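You operate a simulated robot arm through the tools that you are given. There is no shell and no other tool. Be economical: measure what you need, move in short steps, check, and stop when the job is done.

You run a simulated robot arm. Do the job below in one go: nothing can be reset, and whatever is moved stays where it is left.

JOB
Strip the make-ready block: clamp open, die out, shims back.
Fine: stand the die on the spot beside the block; the orange shim and the grey shim are in.

It is judged by the outcome, as a careful person would: the job done as asked, and still so three seconds after it is handed in. It fails if anything else is knocked over, pushed out of place, dropped, spilled or broken.

ROBOT AND FRAMES
A 6-joint arm with a two-finger parallel gripper, fixed in place. Base frame: the origin is at the foot of the arm, x ahead of it, y to its left, z up; the work surface is at about z = 0. Readings come in mm, degrees, newtons and seconds.
With the tool pointing down near the work surface it reaches from about 120 to 500 mm from the base axis. Its first joint turns from -72.0 to 72.0 degrees. Payload 0.65 kg.
The tool frame sits at the grasp point between the pads (the TCP): z along the fingers, y along the line on which they close. The tips reach 25 mm beyond it. The gripper opens to 76 mm. The fingers are 18 mm wide and 10 mm thick; the gripper's body (36 by 78 mm) begins 45 mm behind the TCP.
Orientation is told as [roll, pitch, yaw] about the base's x, y, z axes, in that order, counted from this pose: with the fingers straight down and closing along the base's y, the tool's x points along the base's -x, its y along +y and its z along -z.

CONTROLS
- The arm moves only by the tool move_arm. Its argument "moves" is a list that holds one entry, the list of rows, each a list of 6 numbers: the shift along the tool's x, y, z in mm, then the turn, a rotation vector about the tool's x, y, z in degrees. In form: [[[dx, dy, dz, wx, wy, wz], ...]]. A call has 1 to 8 rows; each row is the pose to reach, as a shift and turn from the pose commanded when the call began, along the tool's axes at that moment. "gripper" is the gripper command, from -1 (fully open) to 1 (shut), values between in proportion, set as the call begins (left out, the last holds). Each row takes 0.2 s and may step no farther than 50 mm and 8.6 degrees from the row before; otherwise, or with a gripper value out of range, the whole call is refused. A pose out of reach is approached as far as the arm can. The call stops where the force on the tool passes 40 N (or 10 N more than at its start, if that is more) or the arm is blocked; 0.2 s more then pass. Each finger travels about 108 mm/s and halts on what it meets, pressing with about 37 N; the grip force reading is that of the motor and also rises with nothing between the fingers. The clock runs only during rows and for 0.2 s after the last one: add rows that repeat a pose to give the fingers time. The reply holds the time, the measured pose of the TCP, the force on the tool along the base axes, the opening and the grip force, in the units named above and with some noise, with the torque about the TCP (base axes, N m) and any sound that the robot's microphone picked up.
- Cameras (640 x 400 px; columns grow to the right, rows downward): "scene" is fixed at [47.9, 261, 425.9]; the picture's right is [-0.83, -0.55, 0.00], its down [-0.20, 0.31, -0.93] and it looks along [0.52, -0.77, -0.37] (base axes); focal length 286 px, centre (320, 200). "wrist" rides on the gripper at [58, 11, -81] in the tool frame; the picture's right is [-0.18, 0.98, 0.00], its down [-0.75, -0.14, -0.64] and it looks along [-0.63, -0.12, 0.77] (tool axes); focal length 243 px, centre (320, 200). There is no depth. A picture from a camera that has moved, and an enlarged one, comes with that camera's place and axes in the base frame and with its lens.
- snapshot(camera): a new picture of that camera. No time passes.
- zoom(camera, box): a new picture of the part [left, top, right, bottom] of that camera's present view, enlarged. No time passes.
- finish_job(): hands the job in; it is judged then, once.

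Work in short steps. Places have to be worked out from the pictures, the camera data and where the tool is seen: move nearer, look again, correct. Check each grasp and each placing, and mend what went wrong. You have 120 turns and 64 pictures in all, those below and enlarged ones among them. Open the gripper and draw the arm clear of the work before you hand the job in, unless the task says otherwise; then end with one line.

The tools are called as a command line: name --argument value ..., lists and objects as JSON in quotes. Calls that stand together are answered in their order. move_arm: Moves the arm, as the interface text tells. Its arguments: {"type":"object","properties":{"moves":{"type":"array","items":{"type":"array","items":{"type":"array","items":{"type":"number"}}}},"gripper":{"type":"number"}},"required":["moves"]} The other tools are called the same way: snapshot (camera) takes a picture; zoom (camera, box) takes an enlarged picture of a part of a camera's view; finish_job () hands the job in.

At the start:

```text
time_s: 0.0
ee_pos: [218.0, -22.4, 294.3]
tool_rot: [-0.1, 0.0, 0.0]
ft_force: [-0.1, 0.7, 0.4]
moment: [0.01, -0.03, -0.01]
gripper_width: 76.1
grasp_force: 0.0
```

scene: 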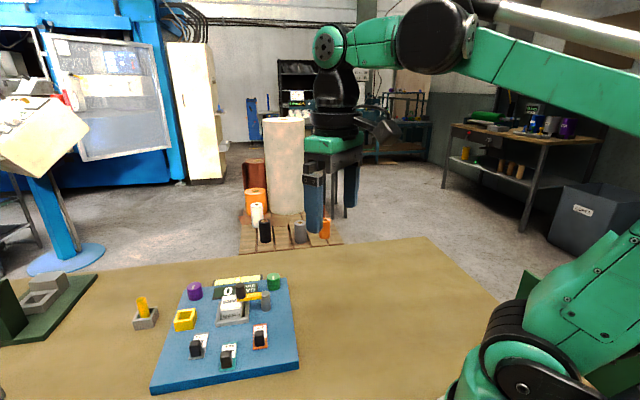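
wrist: 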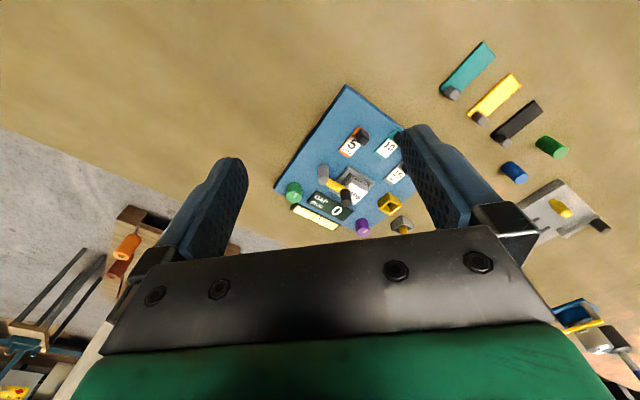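

The block is a blue plate with a clamp, labelled shim sockets and a display. I'll enlarge both views to read the details.

zoom --camera "scene" --box '[120, 260, 310, 400]'

zoom --camera "wrist" --box '[260, 80, 430, 240]'

zoom --camera "scene" --box '[0, 240, 200, 400]'

zoom --camera "wrist" --box '[420, 30, 640, 260]'

```text
2.86 times, centred on (215, 330) of scene
camera zoom: at [47.9, 261.0, 425.9], right [-0.83, -0.55, 0.0], down [-0.2, 0.31, -0.93], along [0.52, -0.77, -0.37], focal length 818 px, centre (620, -171)
```

zoom: 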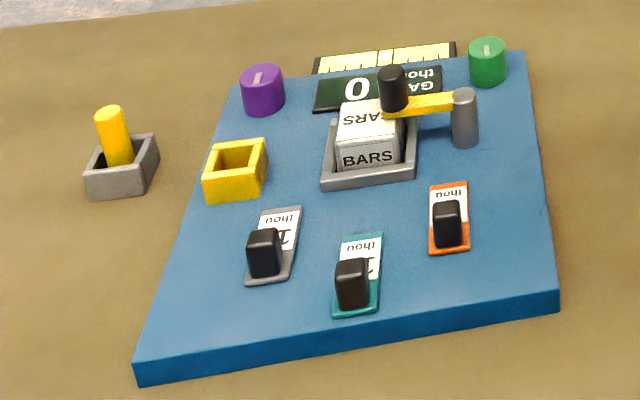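

```text
2.50 times, centred on (345, 160) of wrist
camera zoom: at [161.0, -10.7, 373.9], right [0.18, 0.98, 0.0], down [0.75, -0.14, 0.64], along [0.63, -0.12, -0.76], focal length 606 px, centre (258, 300)
```

zoom: 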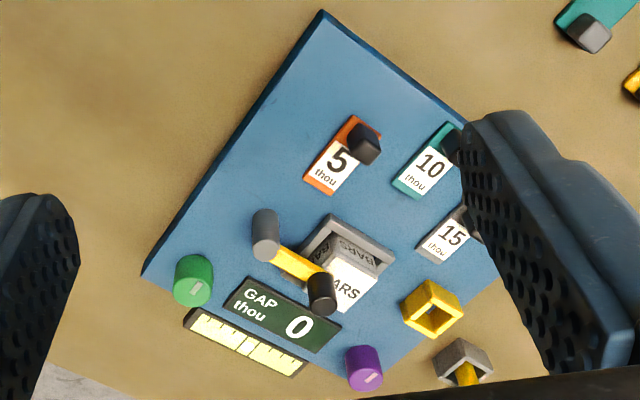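

```text
2.50 times, centred on (100, 320) of scene
camera zoom: at [47.9, 261.0, 425.9], right [-0.83, -0.55, 0.0], down [-0.2, 0.31, -0.93], along [0.52, -0.77, -0.37], focal length 716 px, centre (870, -100)
```

zoom: 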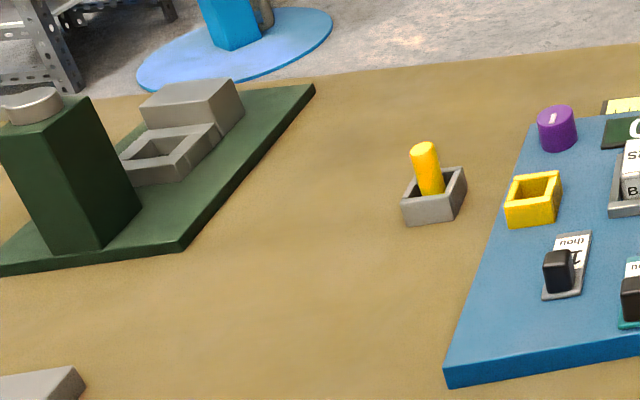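

```text
1.74 times, centred on (530, 145) of wrist
camera zoom: at [161.0, -10.7, 373.9], right [0.18, 0.98, 0.0], down [0.75, -0.14, 0.64], along [0.63, -0.12, -0.76], focal length 422 px, centre (-45, 296)
```

zoom: 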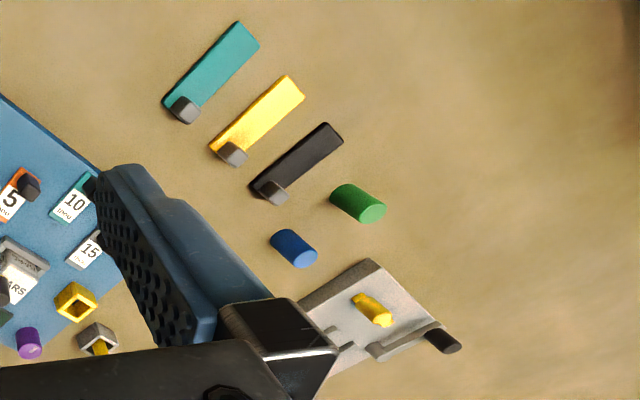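

I'll go lower and a bit forward to view the plate better through the fingers.

move_arm --moves '[[[0, 0, 45, 0, 0, 0], [0, 0, 90, 0, 0, 0], [-5, 10, 110, 0, 0, 0]]]' --gripper -1

snapshot --camera "wrist"

zoom --camera "wrist" --box '[220, 60, 440, 240]'

```text
time_s: 0.8
ee_pos: [225.1, -11.5, 184.2]
tool_rot: [-0.1, -0.1, 0.0]
ft_force: [0.8, -0.2, 0.6]
moment: [0.01, 0.04, 0.02]
gripper_width: 75.9
grasp_force: 0.1
```

```text
57 pictures are left
camera wrist: at [166.1, -0.2, 263.4], right [0.18, 0.98, 0.0], down [0.75, -0.14, 0.64], along [0.63, -0.12, -0.76], focal length 243 px, centre (320, 200)
```

wrist: 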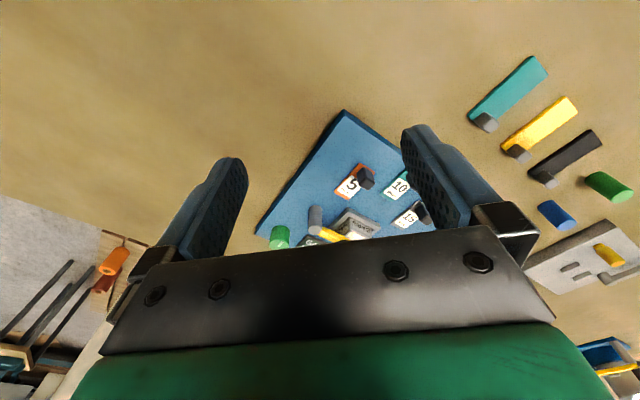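

```text
2.22 times, centred on (330, 150) of wrist
camera zoom: at [166.1, -0.2, 263.4], right [0.18, 0.98, 0.0], down [0.75, -0.14, 0.64], along [0.63, -0.12, -0.76], focal length 539 px, centre (298, 311)
```

zoom: 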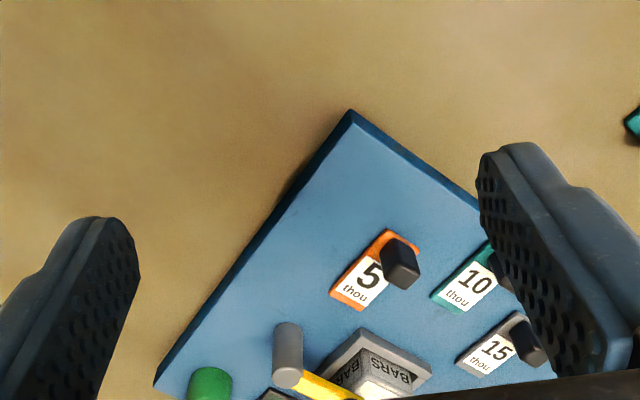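

I need to be further forward and a little higher to see the far half.

move_arm --moves '[[[-50, 0, -20, 0, 0, 0], [-100, 0, -40, 0, 0, 0], [-110, -5, -40, 0, 0, 0]]]'

snapshot --camera "wrist"

zoom --camera "wrist" --box '[220, 50, 430, 240]'

```text
refused: row 1 steps farther than a row can; nothing moved
```

```text
55 pictures are left
camera wrist: at [166.1, -0.2, 263.4], right [0.18, 0.98, 0.0], down [0.75, -0.14, 0.64], along [0.63, -0.12, -0.76], focal length 243 px, centre (320, 200)
```

wrist: 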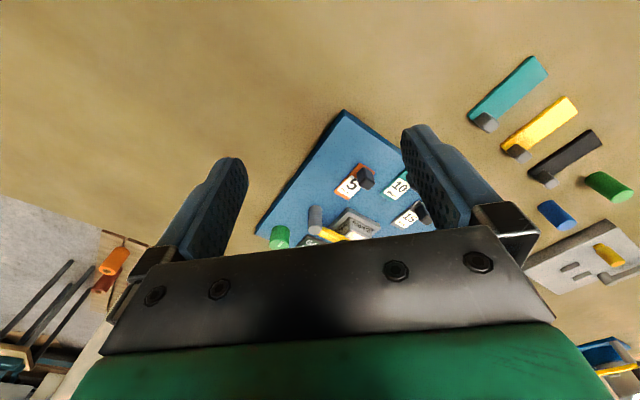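

```text
2.11 times, centred on (325, 145) of wrist
camera zoom: at [166.1, -0.2, 263.4], right [0.18, 0.98, 0.0], down [0.75, -0.14, 0.64], along [0.63, -0.12, -0.76], focal length 511 px, centre (310, 316)
```

zoom: 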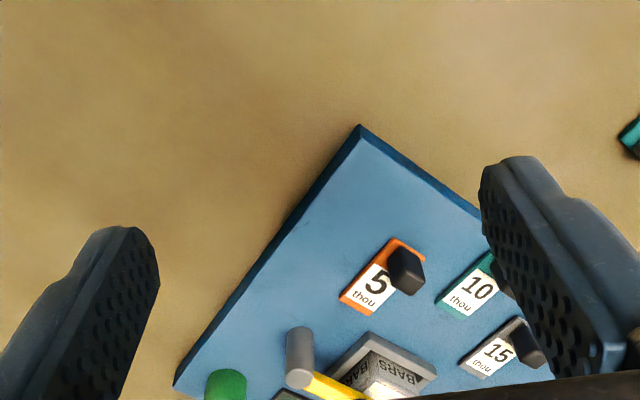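

The step was too long; repeating with shorter ones.

move_arm --moves '[[[-35, 0, -15, 0, 0, 0], [-70, 0, -30, 0, 0, 0], [-105, -5, -40, 0, 0, 0]]]'

snapshot --camera "wrist"

zoom --camera "wrist" --box '[220, 50, 430, 240]'

```text
time_s: 1.6
ee_pos: [329.3, -15.4, 223.7]
tool_rot: [-0.1, -0.1, 0.0]
ft_force: [0.5, 0.8, 0.5]
moment: [-0.01, 0.01, 0.0]
gripper_width: 76.1
grasp_force: 0.0
```

```text
53 pictures are left
camera wrist: at [271.1, -5.1, 303.7], right [0.18, 0.98, 0.0], down [0.75, -0.14, 0.64], along [0.63, -0.12, -0.77], focal length 243 px, centre (320, 200)
```

wrist: 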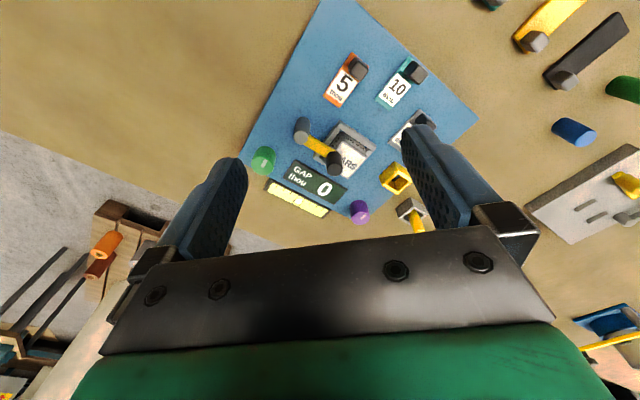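

```text
2.11 times, centred on (325, 145) of wrist
camera zoom: at [271.1, -5.1, 303.7], right [0.18, 0.98, 0.0], down [0.75, -0.14, 0.64], along [0.63, -0.12, -0.77], focal length 511 px, centre (310, 316)
```

zoom: 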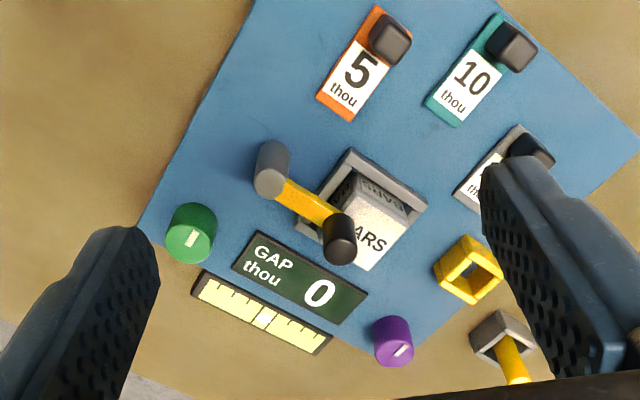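

Measured: the orange and grey tags sit about 30 mm nearer the die than the teal one, so these are sliding shims. I still need the "spot", so I'll look at the left side of the plate.

move_arm --moves '[[[-30, 30, 0, 0, 0, 0], [-55, 65, 0, 0, 0, 0], [-55, 90, 0, 0, 0, 0]]]'

snapshot --camera "wrist"

zoom --camera "wrist" --box '[220, 40, 430, 230]'

```text
time_s: 2.4
ee_pos: [386.1, 74.8, 224.6]
tool_rot: [0.0, -0.1, -0.2]
ft_force: [-0.2, -0.4, 0.2]
moment: [0.03, 0.01, 0.01]
gripper_width: 76.1
grasp_force: 0.0
```

```text
51 pictures are left
camera wrist: at [326.9, 85.2, 303.9], right [0.19, 0.98, 0.0], down [0.75, -0.14, 0.64], along [0.63, -0.12, -0.76], focal length 243 px, centre (320, 200)
```

wrist: 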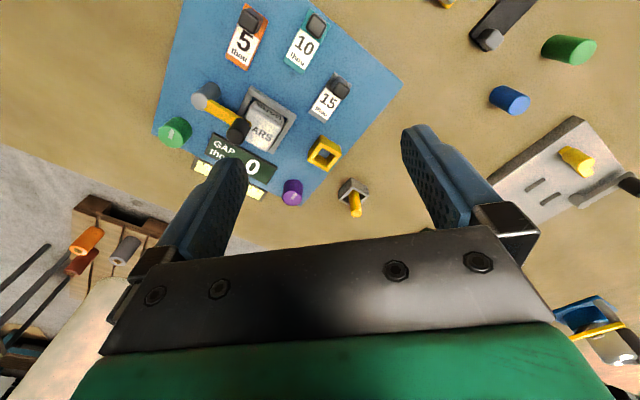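

```text
2.11 times, centred on (325, 135) of wrist
camera zoom: at [326.9, 85.2, 303.9], right [0.19, 0.98, 0.0], down [0.75, -0.14, 0.64], along [0.63, -0.12, -0.76], focal length 511 px, centre (310, 337)
```

zoom: 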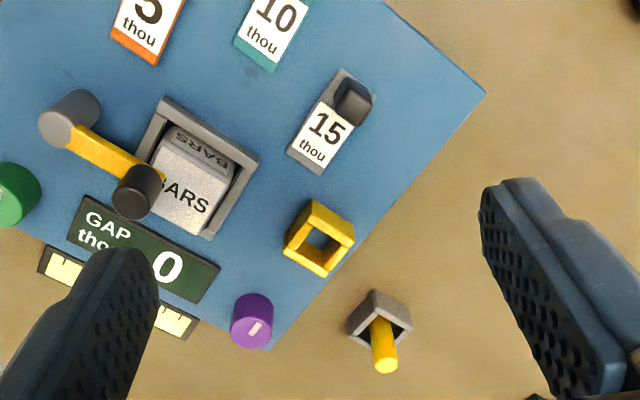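

No painted spot seen here yet. I'll look at the table further to the left.

move_arm --moves '[[[40, 20, 0, 0, 0, 0], [80, 45, 0, 0, 0, 0], [120, 70, 0, 0, 0, 0], [130, 90, 0, 0, 0, 0]]]'

snapshot --camera "wrist"

```text
time_s: 3.4
ee_pos: [253.7, 162.3, 225.3]
tool_rot: [-0.2, -0.1, -0.2]
ft_force: [0.2, -0.2, -0.5]
moment: [0.0, 0.0, 0.0]
gripper_width: 76.0
grasp_force: 0.1
```

```text
49 pictures are left
camera wrist: at [194.6, 174.1, 303.6], right [0.19, 0.98, 0.0], down [0.75, -0.14, 0.64], along [0.63, -0.12, -0.76], focal length 243 px, centre (320, 200)
```

wrist: 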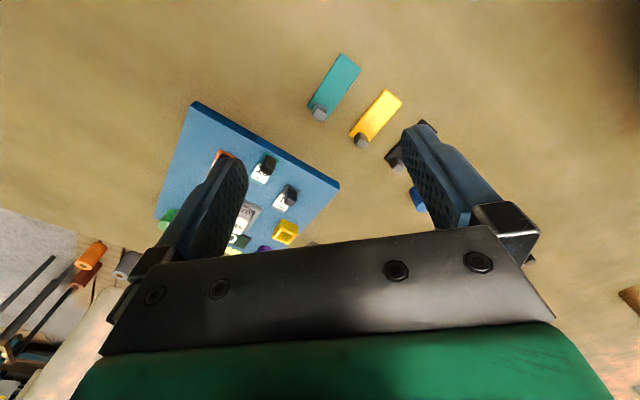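

No painted spot shows on the left either, so I'll judge that from closer up. First the clamp: the post is near (383,-48, top 57) and its knob near (412,-16, top 85). I'll go above the knob with the tool yawed 45° to match the plate.

move_arm --moves '[[[-26, -29.7, 7, 0, 0, -7.5], [-52, -59, 14, 0, 0, -15], [-79, -89, 21, 0, 0, -22.5], [-105, -119, 28, 0, 0, -30], [-131, -148, 35, 0, 0, -37.5], [-151, -171, 45, 0, 0, -45], [-151, -171, 45, 0, 0, -45]]]'

snapshot --camera "wrist"

zoom --camera "wrist" --box '[220, 60, 430, 240]'

```text
time_s: 5.0
ee_pos: [405.2, -7.4, 180.0]
tool_rot: [-0.1, 0.0, 45.0]
ft_force: [-0.7, 0.5, 0.3]
moment: [0.04, -0.01, 0.0]
gripper_width: 76.2
grasp_force: 0.1
```

```text
48 pictures are left
camera wrist: at [356.4, -41.5, 259.6], right [-0.57, 0.82, 0.0], down [0.63, 0.43, 0.64], along [0.53, 0.36, -0.77], focal length 243 px, centre (320, 200)
```

wrist: 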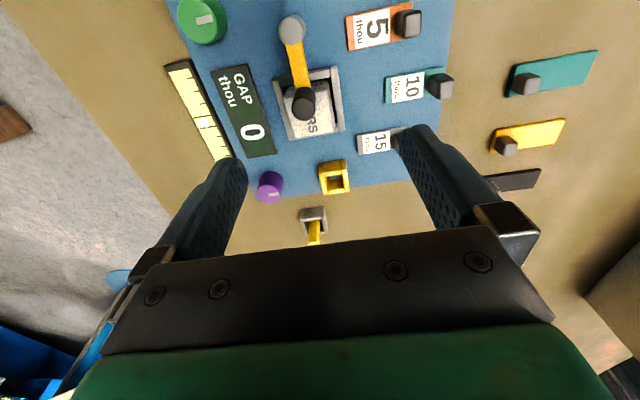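

```text
2.22 times, centred on (325, 150) of wrist
camera zoom: at [356.4, -41.5, 259.6], right [-0.57, 0.82, 0.0], down [0.63, 0.43, 0.64], along [0.53, 0.36, -0.77], focal length 539 px, centre (309, 311)
```

zoom: 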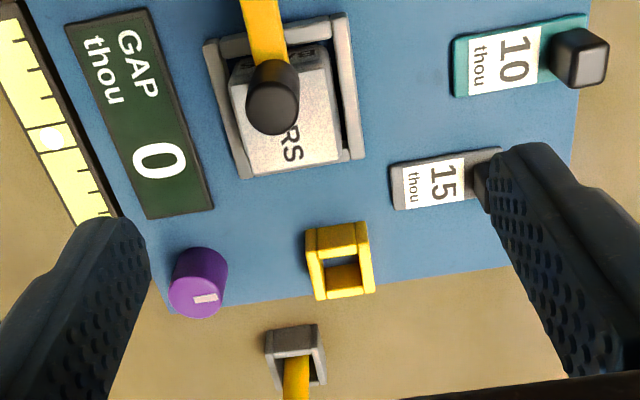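

The clamp arm points along the plate's axis with its knob over the die. Before acting I'll check the table to the plate's near side for a faint mark.

zoom --camera "scene" --box '[260, 230, 480, 400]'

zoom --camera "wrist" --box '[400, 0, 640, 200]'

```text
2.35 times, centred on (370, 315) of scene
camera zoom: at [47.9, 261.0, 425.9], right [-0.83, -0.55, 0.0], down [-0.2, 0.31, -0.93], along [0.52, -0.77, -0.37], focal length 674 px, centre (202, -71)
```

zoom: 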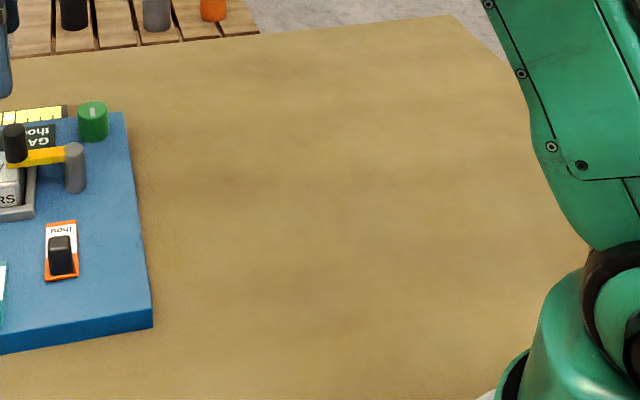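

```text
2.00 times, centred on (520, 100) of wrist
camera zoom: at [356.4, -41.5, 259.6], right [-0.57, 0.82, 0.0], down [0.63, 0.43, 0.64], along [0.53, 0.36, -0.77], focal length 485 px, centre (-80, 400)
```

zoom: 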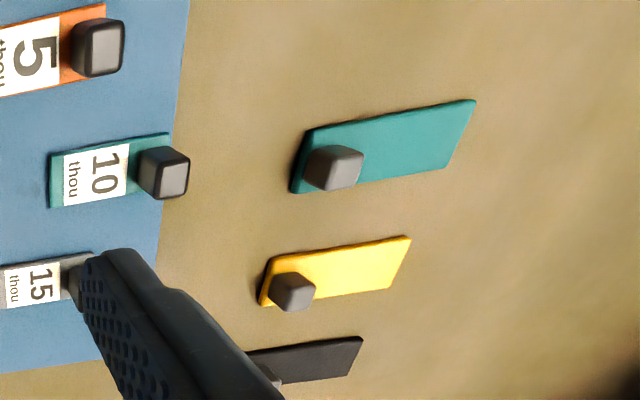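

No mark there. Now I'll descend above the clamp knob with the fingers part closed to straddle it as a loose cage.

move_arm --moves '[[[0.5, -12.3, 20, 0, 0, 0], [0.5, -12.3, 60, 0, 0, 0], [0.5, -12.3, 60, 0, 0, 0]]]' --gripper 0

snapshot --camera "wrist"

zoom --camera "scene" --box '[180, 230, 320, 340]'

```text
time_s: 5.8
ee_pos: [413.6, -16.5, 118.9]
tool_rot: [-0.1, -0.1, 45.1]
ft_force: [0.1, 0.2, -0.2]
moment: [0.02, 0.01, 0.02]
gripper_width: 38.0
grasp_force: 0.1
```

```text
44 pictures are left
camera wrist: at [364.6, -49.9, 198.7], right [-0.56, 0.83, 0.0], down [0.63, 0.43, 0.64], along [0.53, 0.36, -0.77], focal length 243 px, centre (320, 200)
```

wrist: 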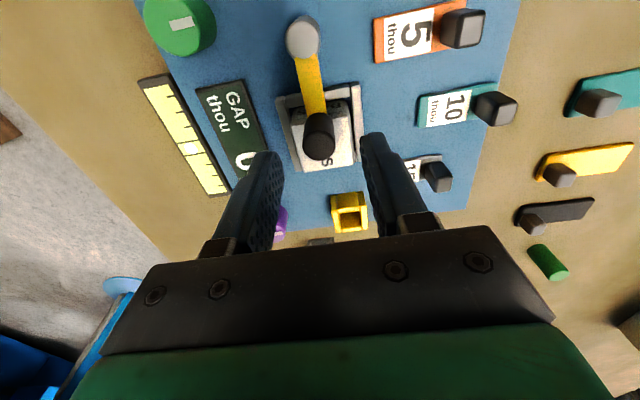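

```text
3.64 times, centred on (250, 285) of scene
camera zoom: at [47.9, 261.0, 425.9], right [-0.83, -0.55, 0.0], down [-0.2, 0.31, -0.93], along [0.52, -0.77, -0.37], focal length 1041 px, centre (574, -109)
```

zoom: 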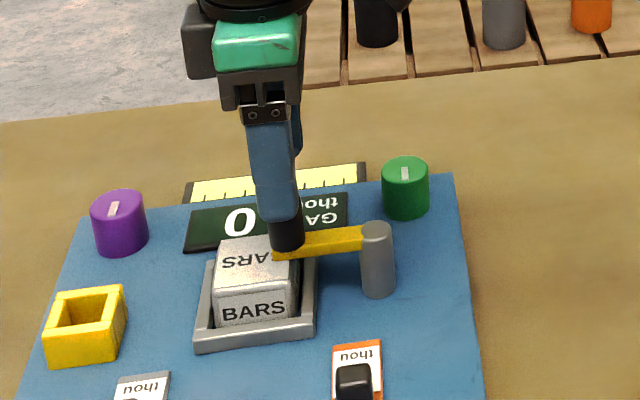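

The knob is between the fingers. Down 26 mm to surround it, with tips still above the arm.

move_arm --moves '[[[0, 0, 13, 0, 0, 0], [0, 0, 26, 0, 0, 0]]]' --gripper 0.2

zoom --camera "scene" --box '[180, 230, 320, 340]'

```text
time_s: 6.4
ee_pos: [412.8, -16.4, 94.2]
tool_rot: [0.0, -0.1, 45.1]
ft_force: [-0.6, 0.2, -0.2]
moment: [0.0, 0.01, 0.0]
gripper_width: 30.0
grasp_force: 0.0
```

```text
3.64 times, centred on (250, 285) of scene
camera zoom: at [47.9, 261.0, 425.9], right [-0.83, -0.55, 0.0], down [-0.2, 0.31, -0.93], along [0.52, -0.77, -0.37], focal length 1041 px, centre (574, -109)
```

zoom: 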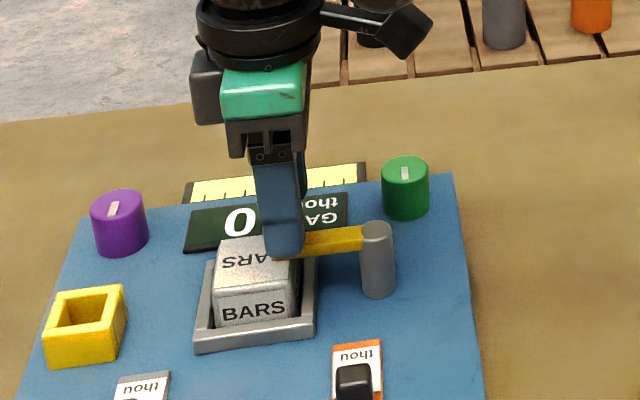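

Fingers straddle the knob. I try swinging it toward the display side along the arc, watching the force.

move_arm --moves '[[[0, -6, 0, 0, 0, 0], [1, -12, 0, 0, 0, 0], [2.5, -18, 0, 0, 0, 0], [4, -22, 0, 0, 0, 0]]]'

snapshot --camera "wrist"

```text
time_s: 7.4
ee_pos: [426.1, -33.5, 94.9]
tool_rot: [0.1, -0.2, 45.1]
ft_force: [-12.8, 35.0, -3.0]
moment: [0.45, 0.18, -0.3]
gripper_width: 57.1
grasp_force: 16.9
```

```text
41 pictures are left
camera wrist: at [377.9, -67.5, 173.3], right [-0.57, 0.82, 0.0], down [0.63, 0.43, 0.64], along [0.53, 0.37, -0.76], focal length 243 px, centre (320, 200)
```

wrist: 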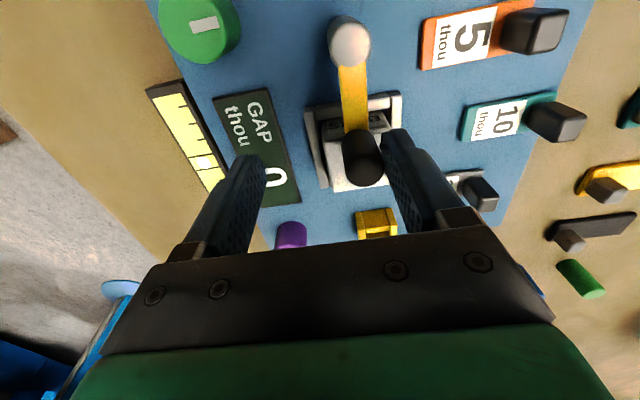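

It is blocked that way (37 N and the finger gave). I'll try the other way.

move_arm --moves '[[[-3, 15, 0, 0, 0, 0], [-4, 22, 0, 0, 0, 0], [-4, 28, 0, 0, 0, 0], [-3, 34, 0, 0, 0, 0], [-1, 40, 0, 0, 0, 0]]]'

snapshot --camera "wrist"

```text
time_s: 8.6
ee_pos: [399.5, -6.9, 94.5]
tool_rot: [0.0, 0.0, 44.9]
ft_force: [0.0, -0.7, 0.5]
moment: [0.02, -0.02, 0.0]
gripper_width: 30.8
grasp_force: 0.5
```

```text
40 pictures are left
camera wrist: at [350.0, -40.1, 173.3], right [-0.56, 0.83, 0.0], down [0.63, 0.43, 0.64], along [0.53, 0.36, -0.77], focal length 243 px, centre (320, 200)
```

wrist: 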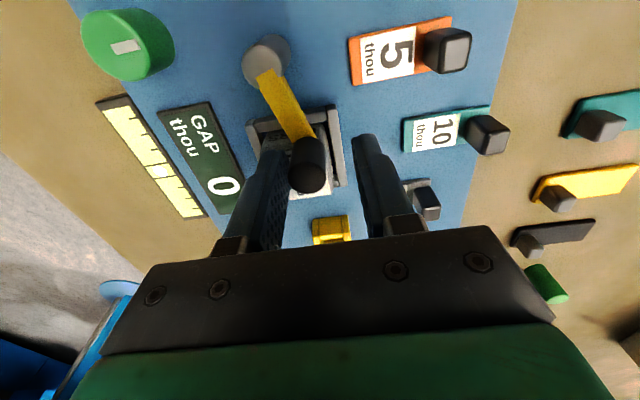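

The clamp swings freely this way. I continue along the arc, yawing the tool with it.

move_arm --moves '[[[3.7, 5.4, 0, 0, 0, -8.5], [7.2, 10.3, 0, 0, 0, -17], [11.4, 14.8, 0, 0, 0, -25.5], [16.1, 18.5, 0, 0, 0, -34], [21.4, 21.6, 0, 0, 0, -42.5]]]'

snapshot --camera "wrist"

```text
time_s: 9.8
ee_pos: [368.4, -6.5, 93.6]
tool_rot: [-0.1, 0.1, 87.7]
ft_force: [1.0, -0.5, -0.2]
moment: [-0.02, -0.01, 0.0]
gripper_width: 30.6
grasp_force: 0.0
```

```text
39 pictures are left
camera wrist: at [355.1, -64.1, 173.3], right [-0.97, 0.22, 0.0], down [0.17, 0.75, 0.64], along [0.14, 0.63, -0.77], focal length 243 px, centre (320, 200)
```

wrist: 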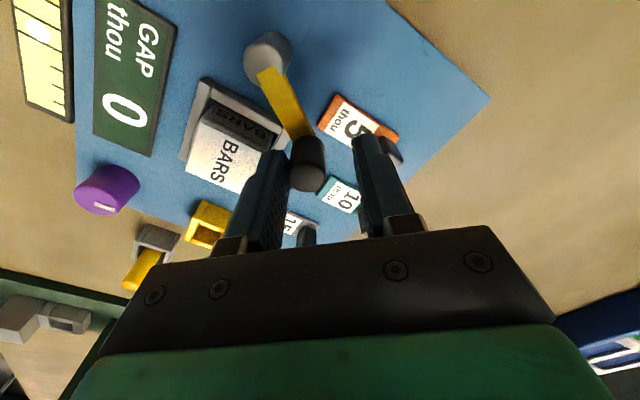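

Going well; the die is nearly clear. Continue the arc.

move_arm --moves '[[[2.5, 5.5, 0, 0, 0, -8.5], [5.9, 10.6, 0, 0, 0, -17], [9.9, 15.1, 0, 0, 0, -25.5], [14.4, 19.1, 0, 0, 0, -34], [19.6, 22.4, 0, 0, 0, -42.5], [25, 24.9, 0, 0, 0, -51]]]'

snapshot --camera "wrist"

zoom --camera "scene" --box '[140, 230, 320, 400]'

```text
time_s: 11.2
ee_pos: [342.8, -29.9, 94.0]
tool_rot: [-0.2, 0.1, 138.6]
ft_force: [22.8, 10.4, 3.9]
moment: [0.19, -0.44, -0.32]
gripper_width: 49.2
grasp_force: 11.5
```

```text
38 pictures are left
camera wrist: at [379.6, -76.4, 173.2], right [-0.79, -0.62, 0.0], down [-0.48, 0.6, 0.64], along [-0.39, 0.51, -0.77], focal length 243 px, centre (320, 200)
```

wrist: 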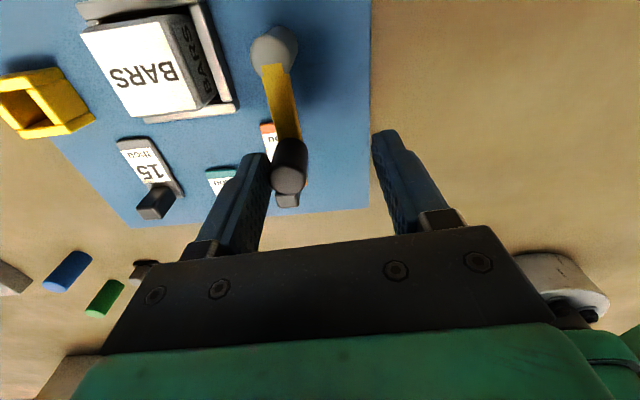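

```text
2.35 times, centred on (230, 315) of scene
camera zoom: at [47.9, 261.0, 425.9], right [-0.83, -0.55, 0.0], down [-0.2, 0.31, -0.93], along [0.52, -0.77, -0.37], focal length 674 px, centre (532, -71)
```

zoom: 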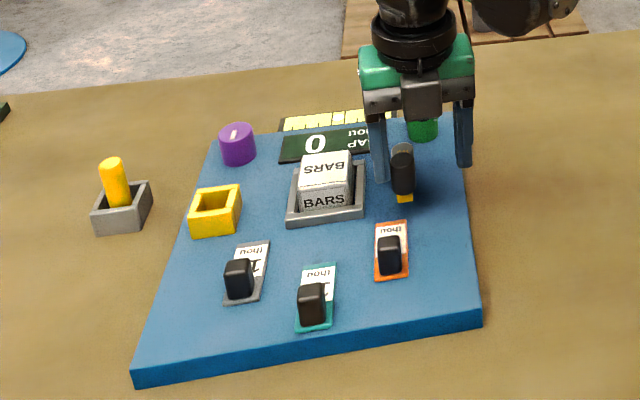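

The clamp is against its open stop, about 95° round, and the die is clear. I back the finger off and rise.

move_arm --moves '[[[0, -8, 0, 0, 0, 0], [0, -8, 0, 0, 0, 0], [0, -8, -40, 0, 0, 0], [0, -8, -80, 0, 0, 8.5], [0, -8, -106, 0, 0, 17], [0, -8, -106, 0, 0, 25.5], [0, -8, -106, 0, 0, 34]]]'

```text
time_s: 12.8
ee_pos: [348.7, -23.5, 199.1]
tool_rot: [0.0, 0.0, 104.2]
ft_force: [0.0, 0.7, -0.6]
moment: [0.02, -0.01, 0.04]
gripper_width: 30.4
grasp_force: 0.0
```

move_arm --moves '[[[1, -7, 2, 0, 0, 8.5], [2, -14, 4, 0, 0, 17], [3, -20, 6, 0, 0, 25.5], [5, -27, 8, 0, 0, 34], [6, -34, 9, 0, 0, 42.5], [7, -40, 9, 0, 0, 51], [7.9, -45.5, 9, 0, 0, 59.2], [7.9, -45.5, 9, 0, 0, 59.2]]]' --gripper -1

zoom --camera "wrist" --box '[220, 60, 430, 240]'

zoom --camera "scene" --box '[160, 260, 310, 370]'

```text
time_s: 14.6
ee_pos: [393.6, -19.4, 190.1]
tool_rot: [0.0, 0.0, 45.2]
ft_force: [-0.6, 0.1, -0.2]
moment: [-0.02, 0.03, 0.0]
gripper_width: 75.9
grasp_force: 0.0
```

```text
2.22 times, centred on (325, 150) of wrist
camera zoom: at [345.2, -54.0, 269.9], right [-0.57, 0.82, 0.0], down [0.63, 0.44, 0.64], along [0.53, 0.36, -0.77], focal length 539 px, centre (309, 311)
```

zoom: 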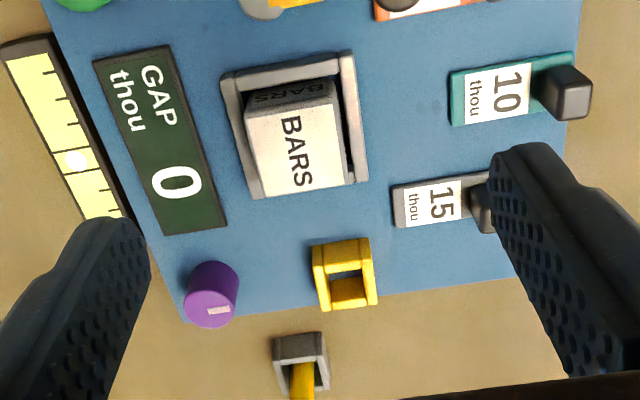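

```text
3.64 times, centred on (235, 315) of scene
camera zoom: at [47.9, 261.0, 425.9], right [-0.83, -0.55, 0.0], down [-0.2, 0.31, -0.93], along [0.52, -0.77, -0.37], focal length 1041 px, centre (629, -218)
```

zoom: 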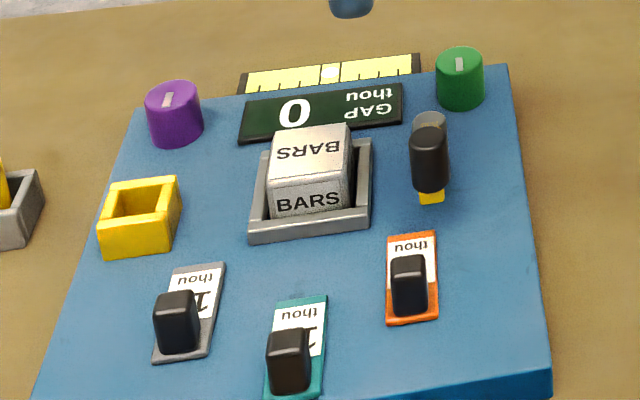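

The die measures about 38 mm square, top at z≈48, centred near (426.5,-5.5). I want the yellow frame understood before lifting, so I'll look closer at it.

zoom --camera "wrist" --box '[290, 140, 390, 230]'

zoom --camera "scene" --box '[120, 280, 220, 350]'

```text
4.44 times, centred on (340, 185) of wrist
camera zoom: at [345.2, -54.0, 269.9], right [-0.57, 0.82, 0.0], down [0.63, 0.44, 0.64], along [0.53, 0.36, -0.77], focal length 1078 px, centre (231, 267)
```

zoom: 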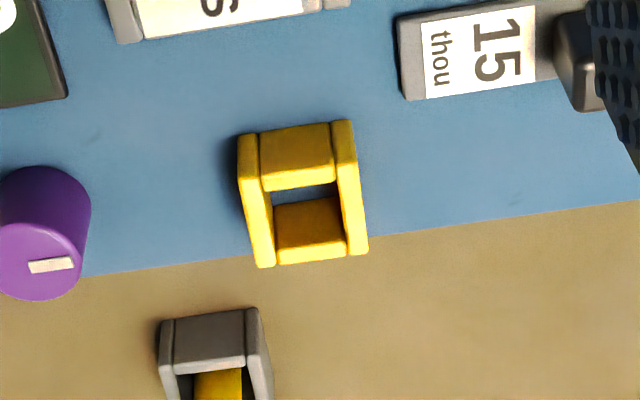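

```text
5.71 times, centred on (170, 315) of scene
camera zoom: at [47.9, 261.0, 425.9], right [-0.83, -0.55, 0.0], down [-0.2, 0.31, -0.93], along [0.52, -0.77, -0.37], focal length 1636 px, centre (1177, -457)
```

zoom: 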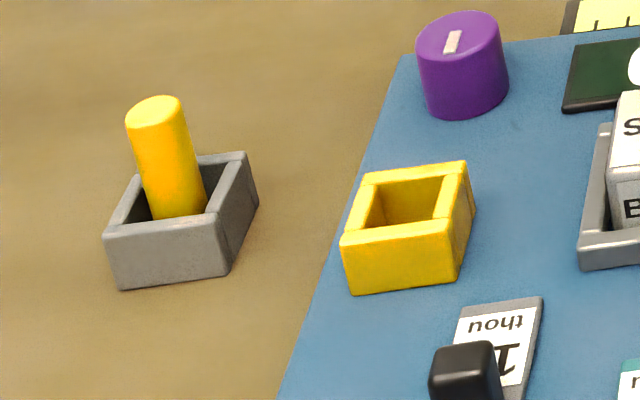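

The yellow frame is a small cup (opening ~20 mm), much too small for the 38 mm die, so it is not the spot. I'll rise and search the table around the plate for a subtle mark.

move_arm --moves '[[[20, 10, -30, 0, 0, 0], [45, 18, -60, 0, 0, 0], [70, 26, -90, 0, 0, 0], [90, 34, -110, 0, 0, 0]]]'

snapshot --camera "wrist"

zoom --camera "wrist" --box '[180, 0, 460, 175]'

```text
time_s: 15.6
ee_pos: [306.4, -61.4, 300.9]
tool_rot: [-0.2, 0.0, 45.3]
ft_force: [0.4, -0.5, 0.8]
moment: [0.03, 0.03, 0.0]
gripper_width: 76.0
grasp_force: 0.1
```

```text
32 pictures are left
camera wrist: at [256.8, -94.5, 380.3], right [-0.57, 0.82, 0.0], down [0.63, 0.44, 0.64], along [0.53, 0.36, -0.77], focal length 243 px, centre (320, 200)
```

wrist: 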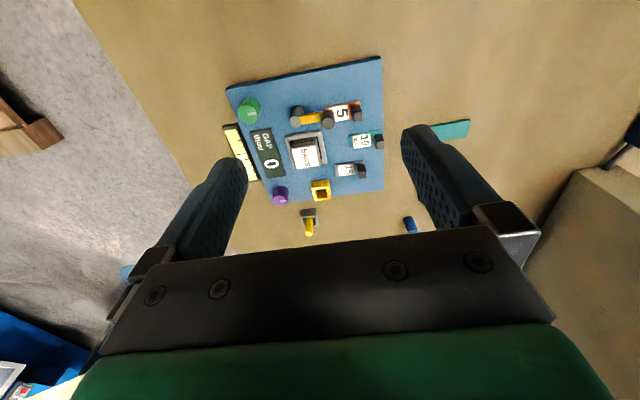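

```text
2.29 times, centred on (320, 88) of wrist
camera zoom: at [256.8, -94.5, 380.3], right [-0.57, 0.82, 0.0], down [0.63, 0.44, 0.64], along [0.53, 0.36, -0.77], focal length 555 px, centre (320, 457)
```

zoom: 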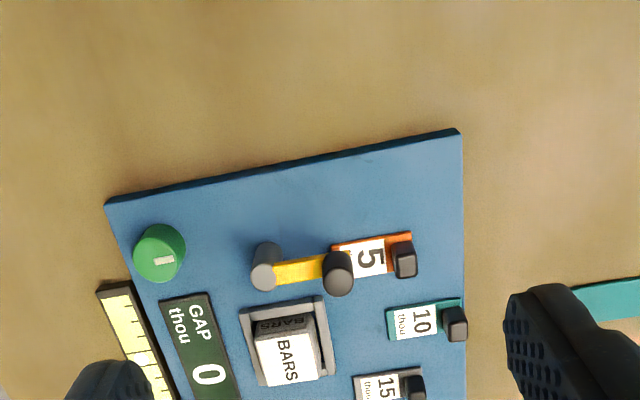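

Still only bare table on the near side. I check the strip side and the far side in this same view.

zoom --camera "wrist" --box '[200, 110, 440, 250]'

zoom --camera "scene" --box '[0, 320, 160, 400]'

```text
2.67 times, centred on (320, 180) of wrist
camera zoom: at [256.8, -94.5, 380.3], right [-0.57, 0.82, 0.0], down [0.63, 0.44, 0.64], along [0.53, 0.36, -0.77], focal length 647 px, centre (320, 253)
```

zoom: 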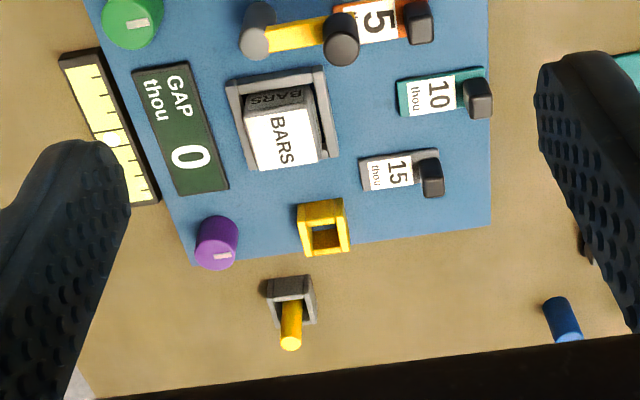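

```text
4.00 times, centred on (80, 360) of scene
camera zoom: at [47.9, 261.0, 425.9], right [-0.83, -0.55, 0.0], down [-0.2, 0.31, -0.93], along [0.52, -0.77, -0.37], focal length 1145 px, centre (1280, -440)
```

zoom: 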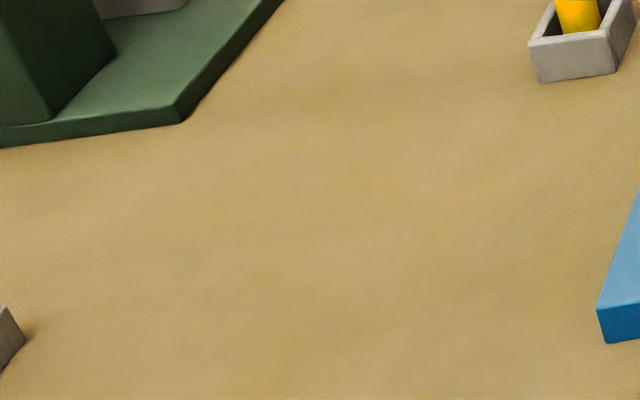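

No mark anywhere within sight. The die comes out regardless, and once lifted its underside may tell; I move above it now.

move_arm --moves '[[[-21, -8, 25, 0, 0, 0], [-42, -16, 50, 0, 0, 0], [-63, -24, 78, 0, 0, 0], [-84, -32, 106, 0, 0, 0], [-105, -39, 134, 0, 0, 0], [-124.3, -46, 165, 0, 0, 0], [-124.3, -46, 195, 0, 0, 0]]]'

snapshot --camera "wrist"

```text
time_s: 17.2
ee_pos: [426.3, -6.1, 106.5]
tool_rot: [-0.1, 0.0, 45.3]
ft_force: [-0.1, -0.4, -0.4]
moment: [-0.03, 0.0, 0.01]
gripper_width: 75.7
grasp_force: 0.1
```

```text
28 pictures are left
camera wrist: at [378.2, -39.1, 185.1], right [-0.57, 0.82, 0.0], down [0.63, 0.44, 0.64], along [0.53, 0.36, -0.77], focal length 243 px, centre (320, 200)
```

wrist: 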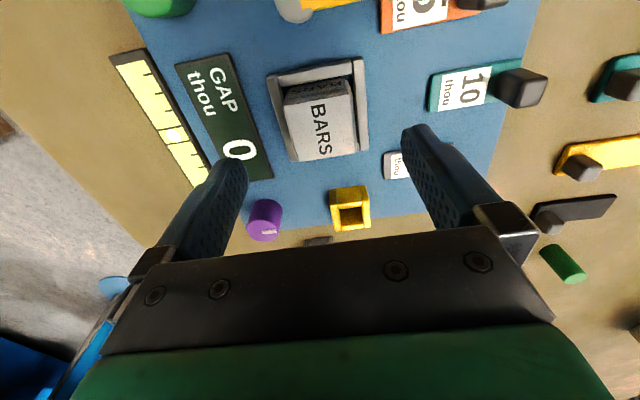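

Die is centred between the fingers. I descend to z≈54 (tips ~29, above the nest rim) and then close.

move_arm --moves '[[[0, 0, 30, 0, 0, 0], [0, 0, 52, 0, 0, 0]]]'

zoom --camera "scene" --box '[170, 240, 310, 340]'

```text
time_s: 17.8
ee_pos: [427.1, -6.0, 53.8]
tool_rot: [-0.1, 0.1, 45.3]
ft_force: [0.2, 0.2, 0.2]
moment: [0.0, 0.0, 0.01]
gripper_width: 76.1
grasp_force: 0.1
```

```text
4.00 times, centred on (240, 290) of scene
camera zoom: at [47.9, 261.0, 425.9], right [-0.83, -0.55, 0.0], down [-0.2, 0.31, -0.93], along [0.52, -0.77, -0.37], focal length 1145 px, centre (640, -160)
```

zoom: 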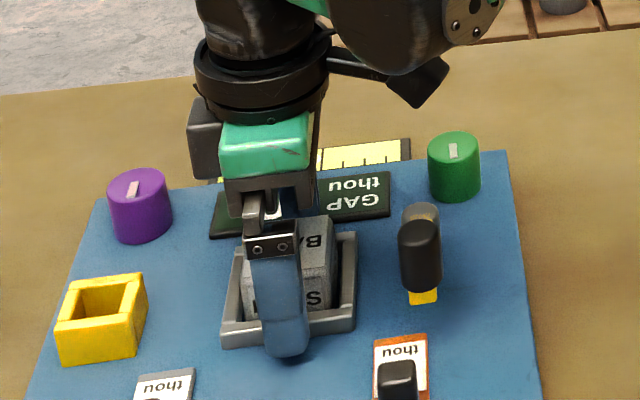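

Position is good. Close on the die.

move_arm --moves '[[[0, 0, 0, 0, 0, 0], [0, 0, 0, 0, 0, 0], [0, 0, 0, 0, 0, 0]]]' --gripper 1

```text
time_s: 18.6
ee_pos: [427.1, -4.0, 53.1]
tool_rot: [0.1, 0.2, 45.3]
ft_force: [-15.0, 10.3, -22.7]
moment: [0.54, 0.72, -0.37]
gripper_width: 58.6
grasp_force: 44.6
```

It stopped at 58.6 mm: the fingers met the nest's walls, not the die. Reopen at once and raise 7 mm.

move_arm --moves '[[[0, 0, 0, 0, 0, 0], [0, 0, 0, 0, 0, 0], [0, 0, -7, 0, 0, 0]]]' --gripper -1

move_arm --moves '[[[0, 0, 0, 0, 0, 0], [0, 0, 0, 0, 0, 0], [0, 0, 0, 0, 0, 0]]]' --gripper 0.15

```text
time_s: 19.4
ee_pos: [427.8, -4.8, 61.0]
tool_rot: [-0.1, 0.0, 45.3]
ft_force: [-0.1, 0.3, -0.7]
moment: [-0.02, 0.02, 0.01]
gripper_width: 76.2
grasp_force: 0.0
```

```text
time_s: 20.2
ee_pos: [427.4, -5.0, 60.9]
tool_rot: [-0.1, 0.1, 45.3]
ft_force: [0.3, 0.5, 7.4]
moment: [0.04, 0.0, 0.01]
gripper_width: 39.1
grasp_force: 36.9
```

Now 39.1 mm with full grip force: the die is held. Close fully in command and lift slowly.

move_arm --moves '[[[0, 0, 0, 0, 0, 0], [0, 0, -6, 0, 0, 0], [0, 0, -14, 0, 0, 0], [0, 0, -30, 0, 0, 0], [0, 0, -50, 0, 0, 0]]]' --gripper 1

zoom --camera "scene" --box '[150, 220, 320, 350]'

snapshot --camera "wrist"

```text
time_s: 21.4
ee_pos: [427.7, -4.7, 111.0]
tool_rot: [-0.1, 0.0, 45.4]
ft_force: [0.6, -0.8, 0.2]
moment: [-0.02, 0.01, -0.03]
gripper_width: 39.3
grasp_force: 37.1
```

```text
3.08 times, centred on (235, 285) of scene
camera zoom: at [47.9, 261.0, 425.9], right [-0.83, -0.55, 0.0], down [-0.2, 0.31, -0.93], along [0.52, -0.77, -0.37], focal length 881 px, centre (582, -62)
```

zoom: 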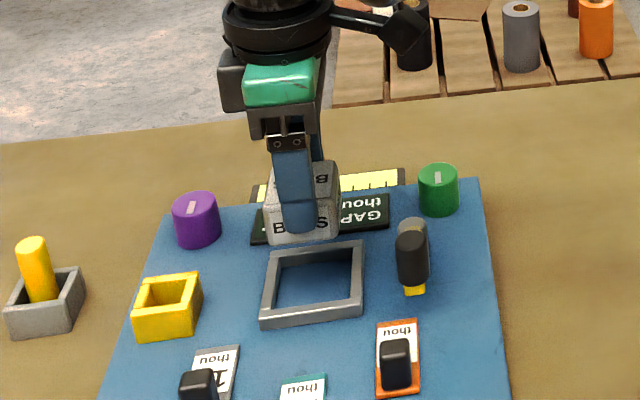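

```text
25 pictures are left
camera wrist: at [378.0, -38.5, 190.8], right [-0.57, 0.82, 0.0], down [0.63, 0.44, 0.64], along [0.53, 0.36, -0.77], focal length 243 px, centre (320, 200)
```

wrist: 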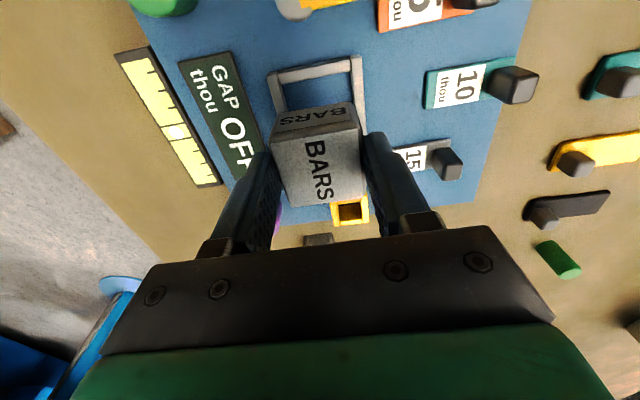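

The die is out cleanly (display now reads OFF), and it has a flat bottom. Holding it, I'll take a closer look at the table on the robot side of the block for the spot.

move_arm --moves '[[[0, 0, -40, 0, 0, 0], [40, 4, -60, 0, 0, 0], [80, 8, -60, 0, 0, 0], [120, 13, -60, 0, 0, 0], [164, 17, -60, 0, 0, 0]]]'

snapshot --camera "wrist"

snapshot --camera "scene"

```text
time_s: 22.6
ee_pos: [298.1, -108.7, 172.9]
tool_rot: [-0.2, 0.0, 45.3]
ft_force: [-0.5, 0.6, -0.3]
moment: [-0.01, -0.04, -0.02]
gripper_width: 39.2
grasp_force: 37.5
```

```text
24 pictures are left
camera wrist: at [249.7, -141.9, 251.7], right [-0.57, 0.82, 0.0], down [0.63, 0.44, 0.64], along [0.53, 0.36, -0.77], focal length 243 px, centre (320, 200)
```

wrist: 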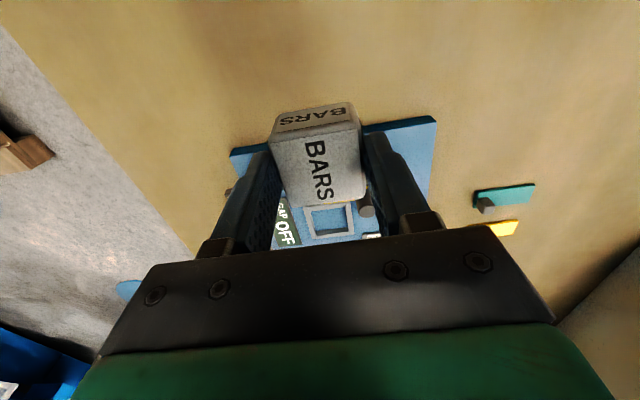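

```text
23 pictures are left
```

scene: 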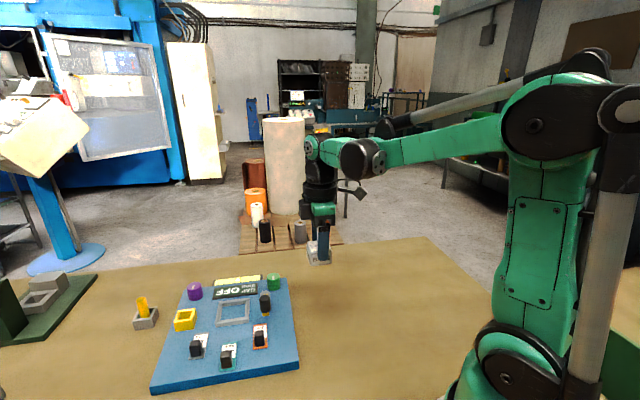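

Bare table here too at this scale. One enlarged look for faint outlines before choosing.

zoom --camera "wrist" --box '[60, 0, 300, 150]'

zoom --camera "wrist" --box '[330, 0, 570, 150]'

```text
2.67 times, centred on (180, 75) of wrist
camera zoom: at [249.7, -141.9, 251.7], right [-0.57, 0.82, 0.0], down [0.63, 0.44, 0.64], along [0.53, 0.36, -0.77], focal length 647 px, centre (693, 533)
```

zoom: 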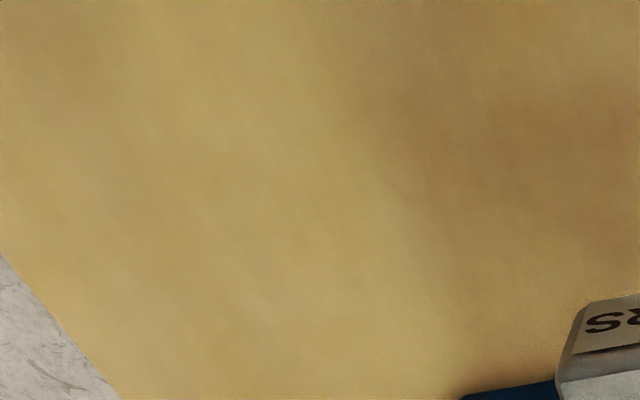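

```text
2.67 times, centred on (450, 75) of wrist
camera zoom: at [249.7, -141.9, 251.7], right [-0.57, 0.82, 0.0], down [0.63, 0.44, 0.64], along [0.53, 0.36, -0.77], focal length 647 px, centre (-27, 533)
```

zoom: 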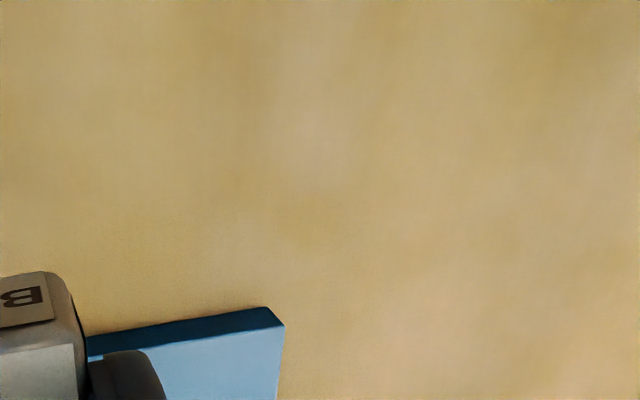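

No spot is marked anywhere in reach; the level strip, cup and grey box can't take a 39 mm die, and the shims slide out on the other side. I judge the spot to be the clear table on the block's open side, in line with the nest, near (312,-112). I lower the die toward it.

move_arm --moves '[[[-8, -12.4, 20, 0, 0, 0], [-8, -12.4, 60, 0, 0, 0], [-8, -12.4, 95, 0, 0, 0], [-8, -12.4, 118, 0, 0, 0], [-8, -12.4, 118, 0, 0, 0]]]'

zoom --camera "scene" --box '[220, 200, 420, 340]'

```text
time_s: 23.8
ee_pos: [313.1, -112.1, 52.4]
tool_rot: [-0.1, 0.0, 45.2]
ft_force: [-0.3, -0.3, -1.1]
moment: [-0.03, -0.01, 0.01]
gripper_width: 39.3
grasp_force: 36.7
```

```text
2.86 times, centred on (320, 270) of scene
camera zoom: at [47.9, 261.0, 425.9], right [-0.83, -0.55, 0.0], down [-0.2, 0.31, -0.93], along [0.52, -0.77, -0.37], focal length 818 px, centre (320, 0)
```

zoom: 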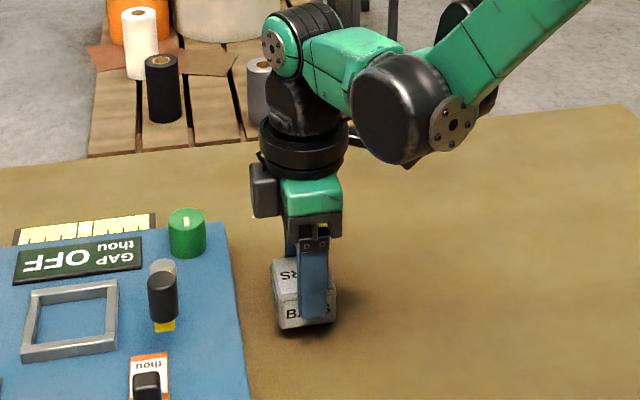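

The die is just above the table. I lower in 2 mm steps to feel contact.

move_arm --moves '[[[0, 0, 2, 0, 0, 0], [0, 0, 4, 0, 0, 0]]]'

```text
time_s: 24.4
ee_pos: [313.2, -112.1, 48.8]
tool_rot: [-0.2, 0.0, 45.3]
ft_force: [-0.1, -0.1, -0.7]
moment: [-0.02, -0.01, 0.0]
gripper_width: 39.0
grasp_force: 37.3
```

move_arm --moves '[[[0, 0, 1.5, 0, 0, 0], [0, 0, 3, 0, 0, 0]]]'

```text
time_s: 25.0
ee_pos: [313.6, -112.0, 46.1]
tool_rot: [-0.1, 0.0, 45.2]
ft_force: [-0.6, 0.3, -1.7]
moment: [0.0, 0.0, -0.02]
gripper_width: 39.0
grasp_force: 36.9
```

No contact yet at z=46; continuing in small steps.

move_arm --moves '[[[0, 0, 1, 0, 0, 0], [0, 0, 2, 0, 0, 0]]]'

```text
time_s: 25.6
ee_pos: [314.4, -112.4, 43.7]
tool_rot: [-0.1, 0.0, 45.3]
ft_force: [0.7, 0.4, -1.0]
moment: [0.04, 0.02, -0.04]
gripper_width: 39.0
grasp_force: 37.0
```

move_arm --moves '[[[0, 0, 1, 0, 0, 0], [0, 0, 2, 0, 0, 0]]]'

zoom --camera "scene" --box '[280, 240, 360, 310]'

```text
time_s: 26.2
ee_pos: [314.0, -112.8, 41.9]
tool_rot: [-0.1, 0.1, 45.4]
ft_force: [0.4, 0.0, -1.1]
moment: [0.0, -0.02, 0.01]
gripper_width: 39.2
grasp_force: 36.5
```

```text
5.71 times, centred on (320, 275) of scene
camera zoom: at [47.9, 261.0, 425.9], right [-0.83, -0.55, 0.0], down [-0.2, 0.31, -0.93], along [0.52, -0.77, -0.37], focal length 1636 px, centre (320, -229)
```

zoom: 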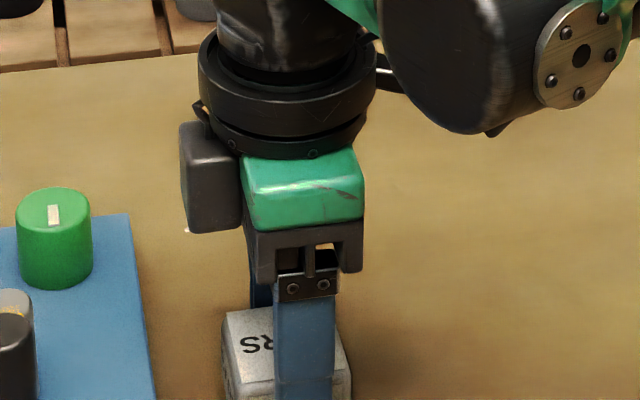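

Still hanging slightly; the table is a little lower. Continue.

move_arm --moves '[[[0, 0, 1, 0, 0, 0], [0, 0, 2, 0, 0, 0], [0, 0, 3, 0, 0, 0]]]'

```text
time_s: 27.0
ee_pos: [313.1, -112.4, 39.3]
tool_rot: [0.0, 0.0, 45.3]
ft_force: [-2.2, 2.0, 31.9]
moment: [0.12, 0.06, 0.01]
gripper_width: 39.5
grasp_force: 36.7
```

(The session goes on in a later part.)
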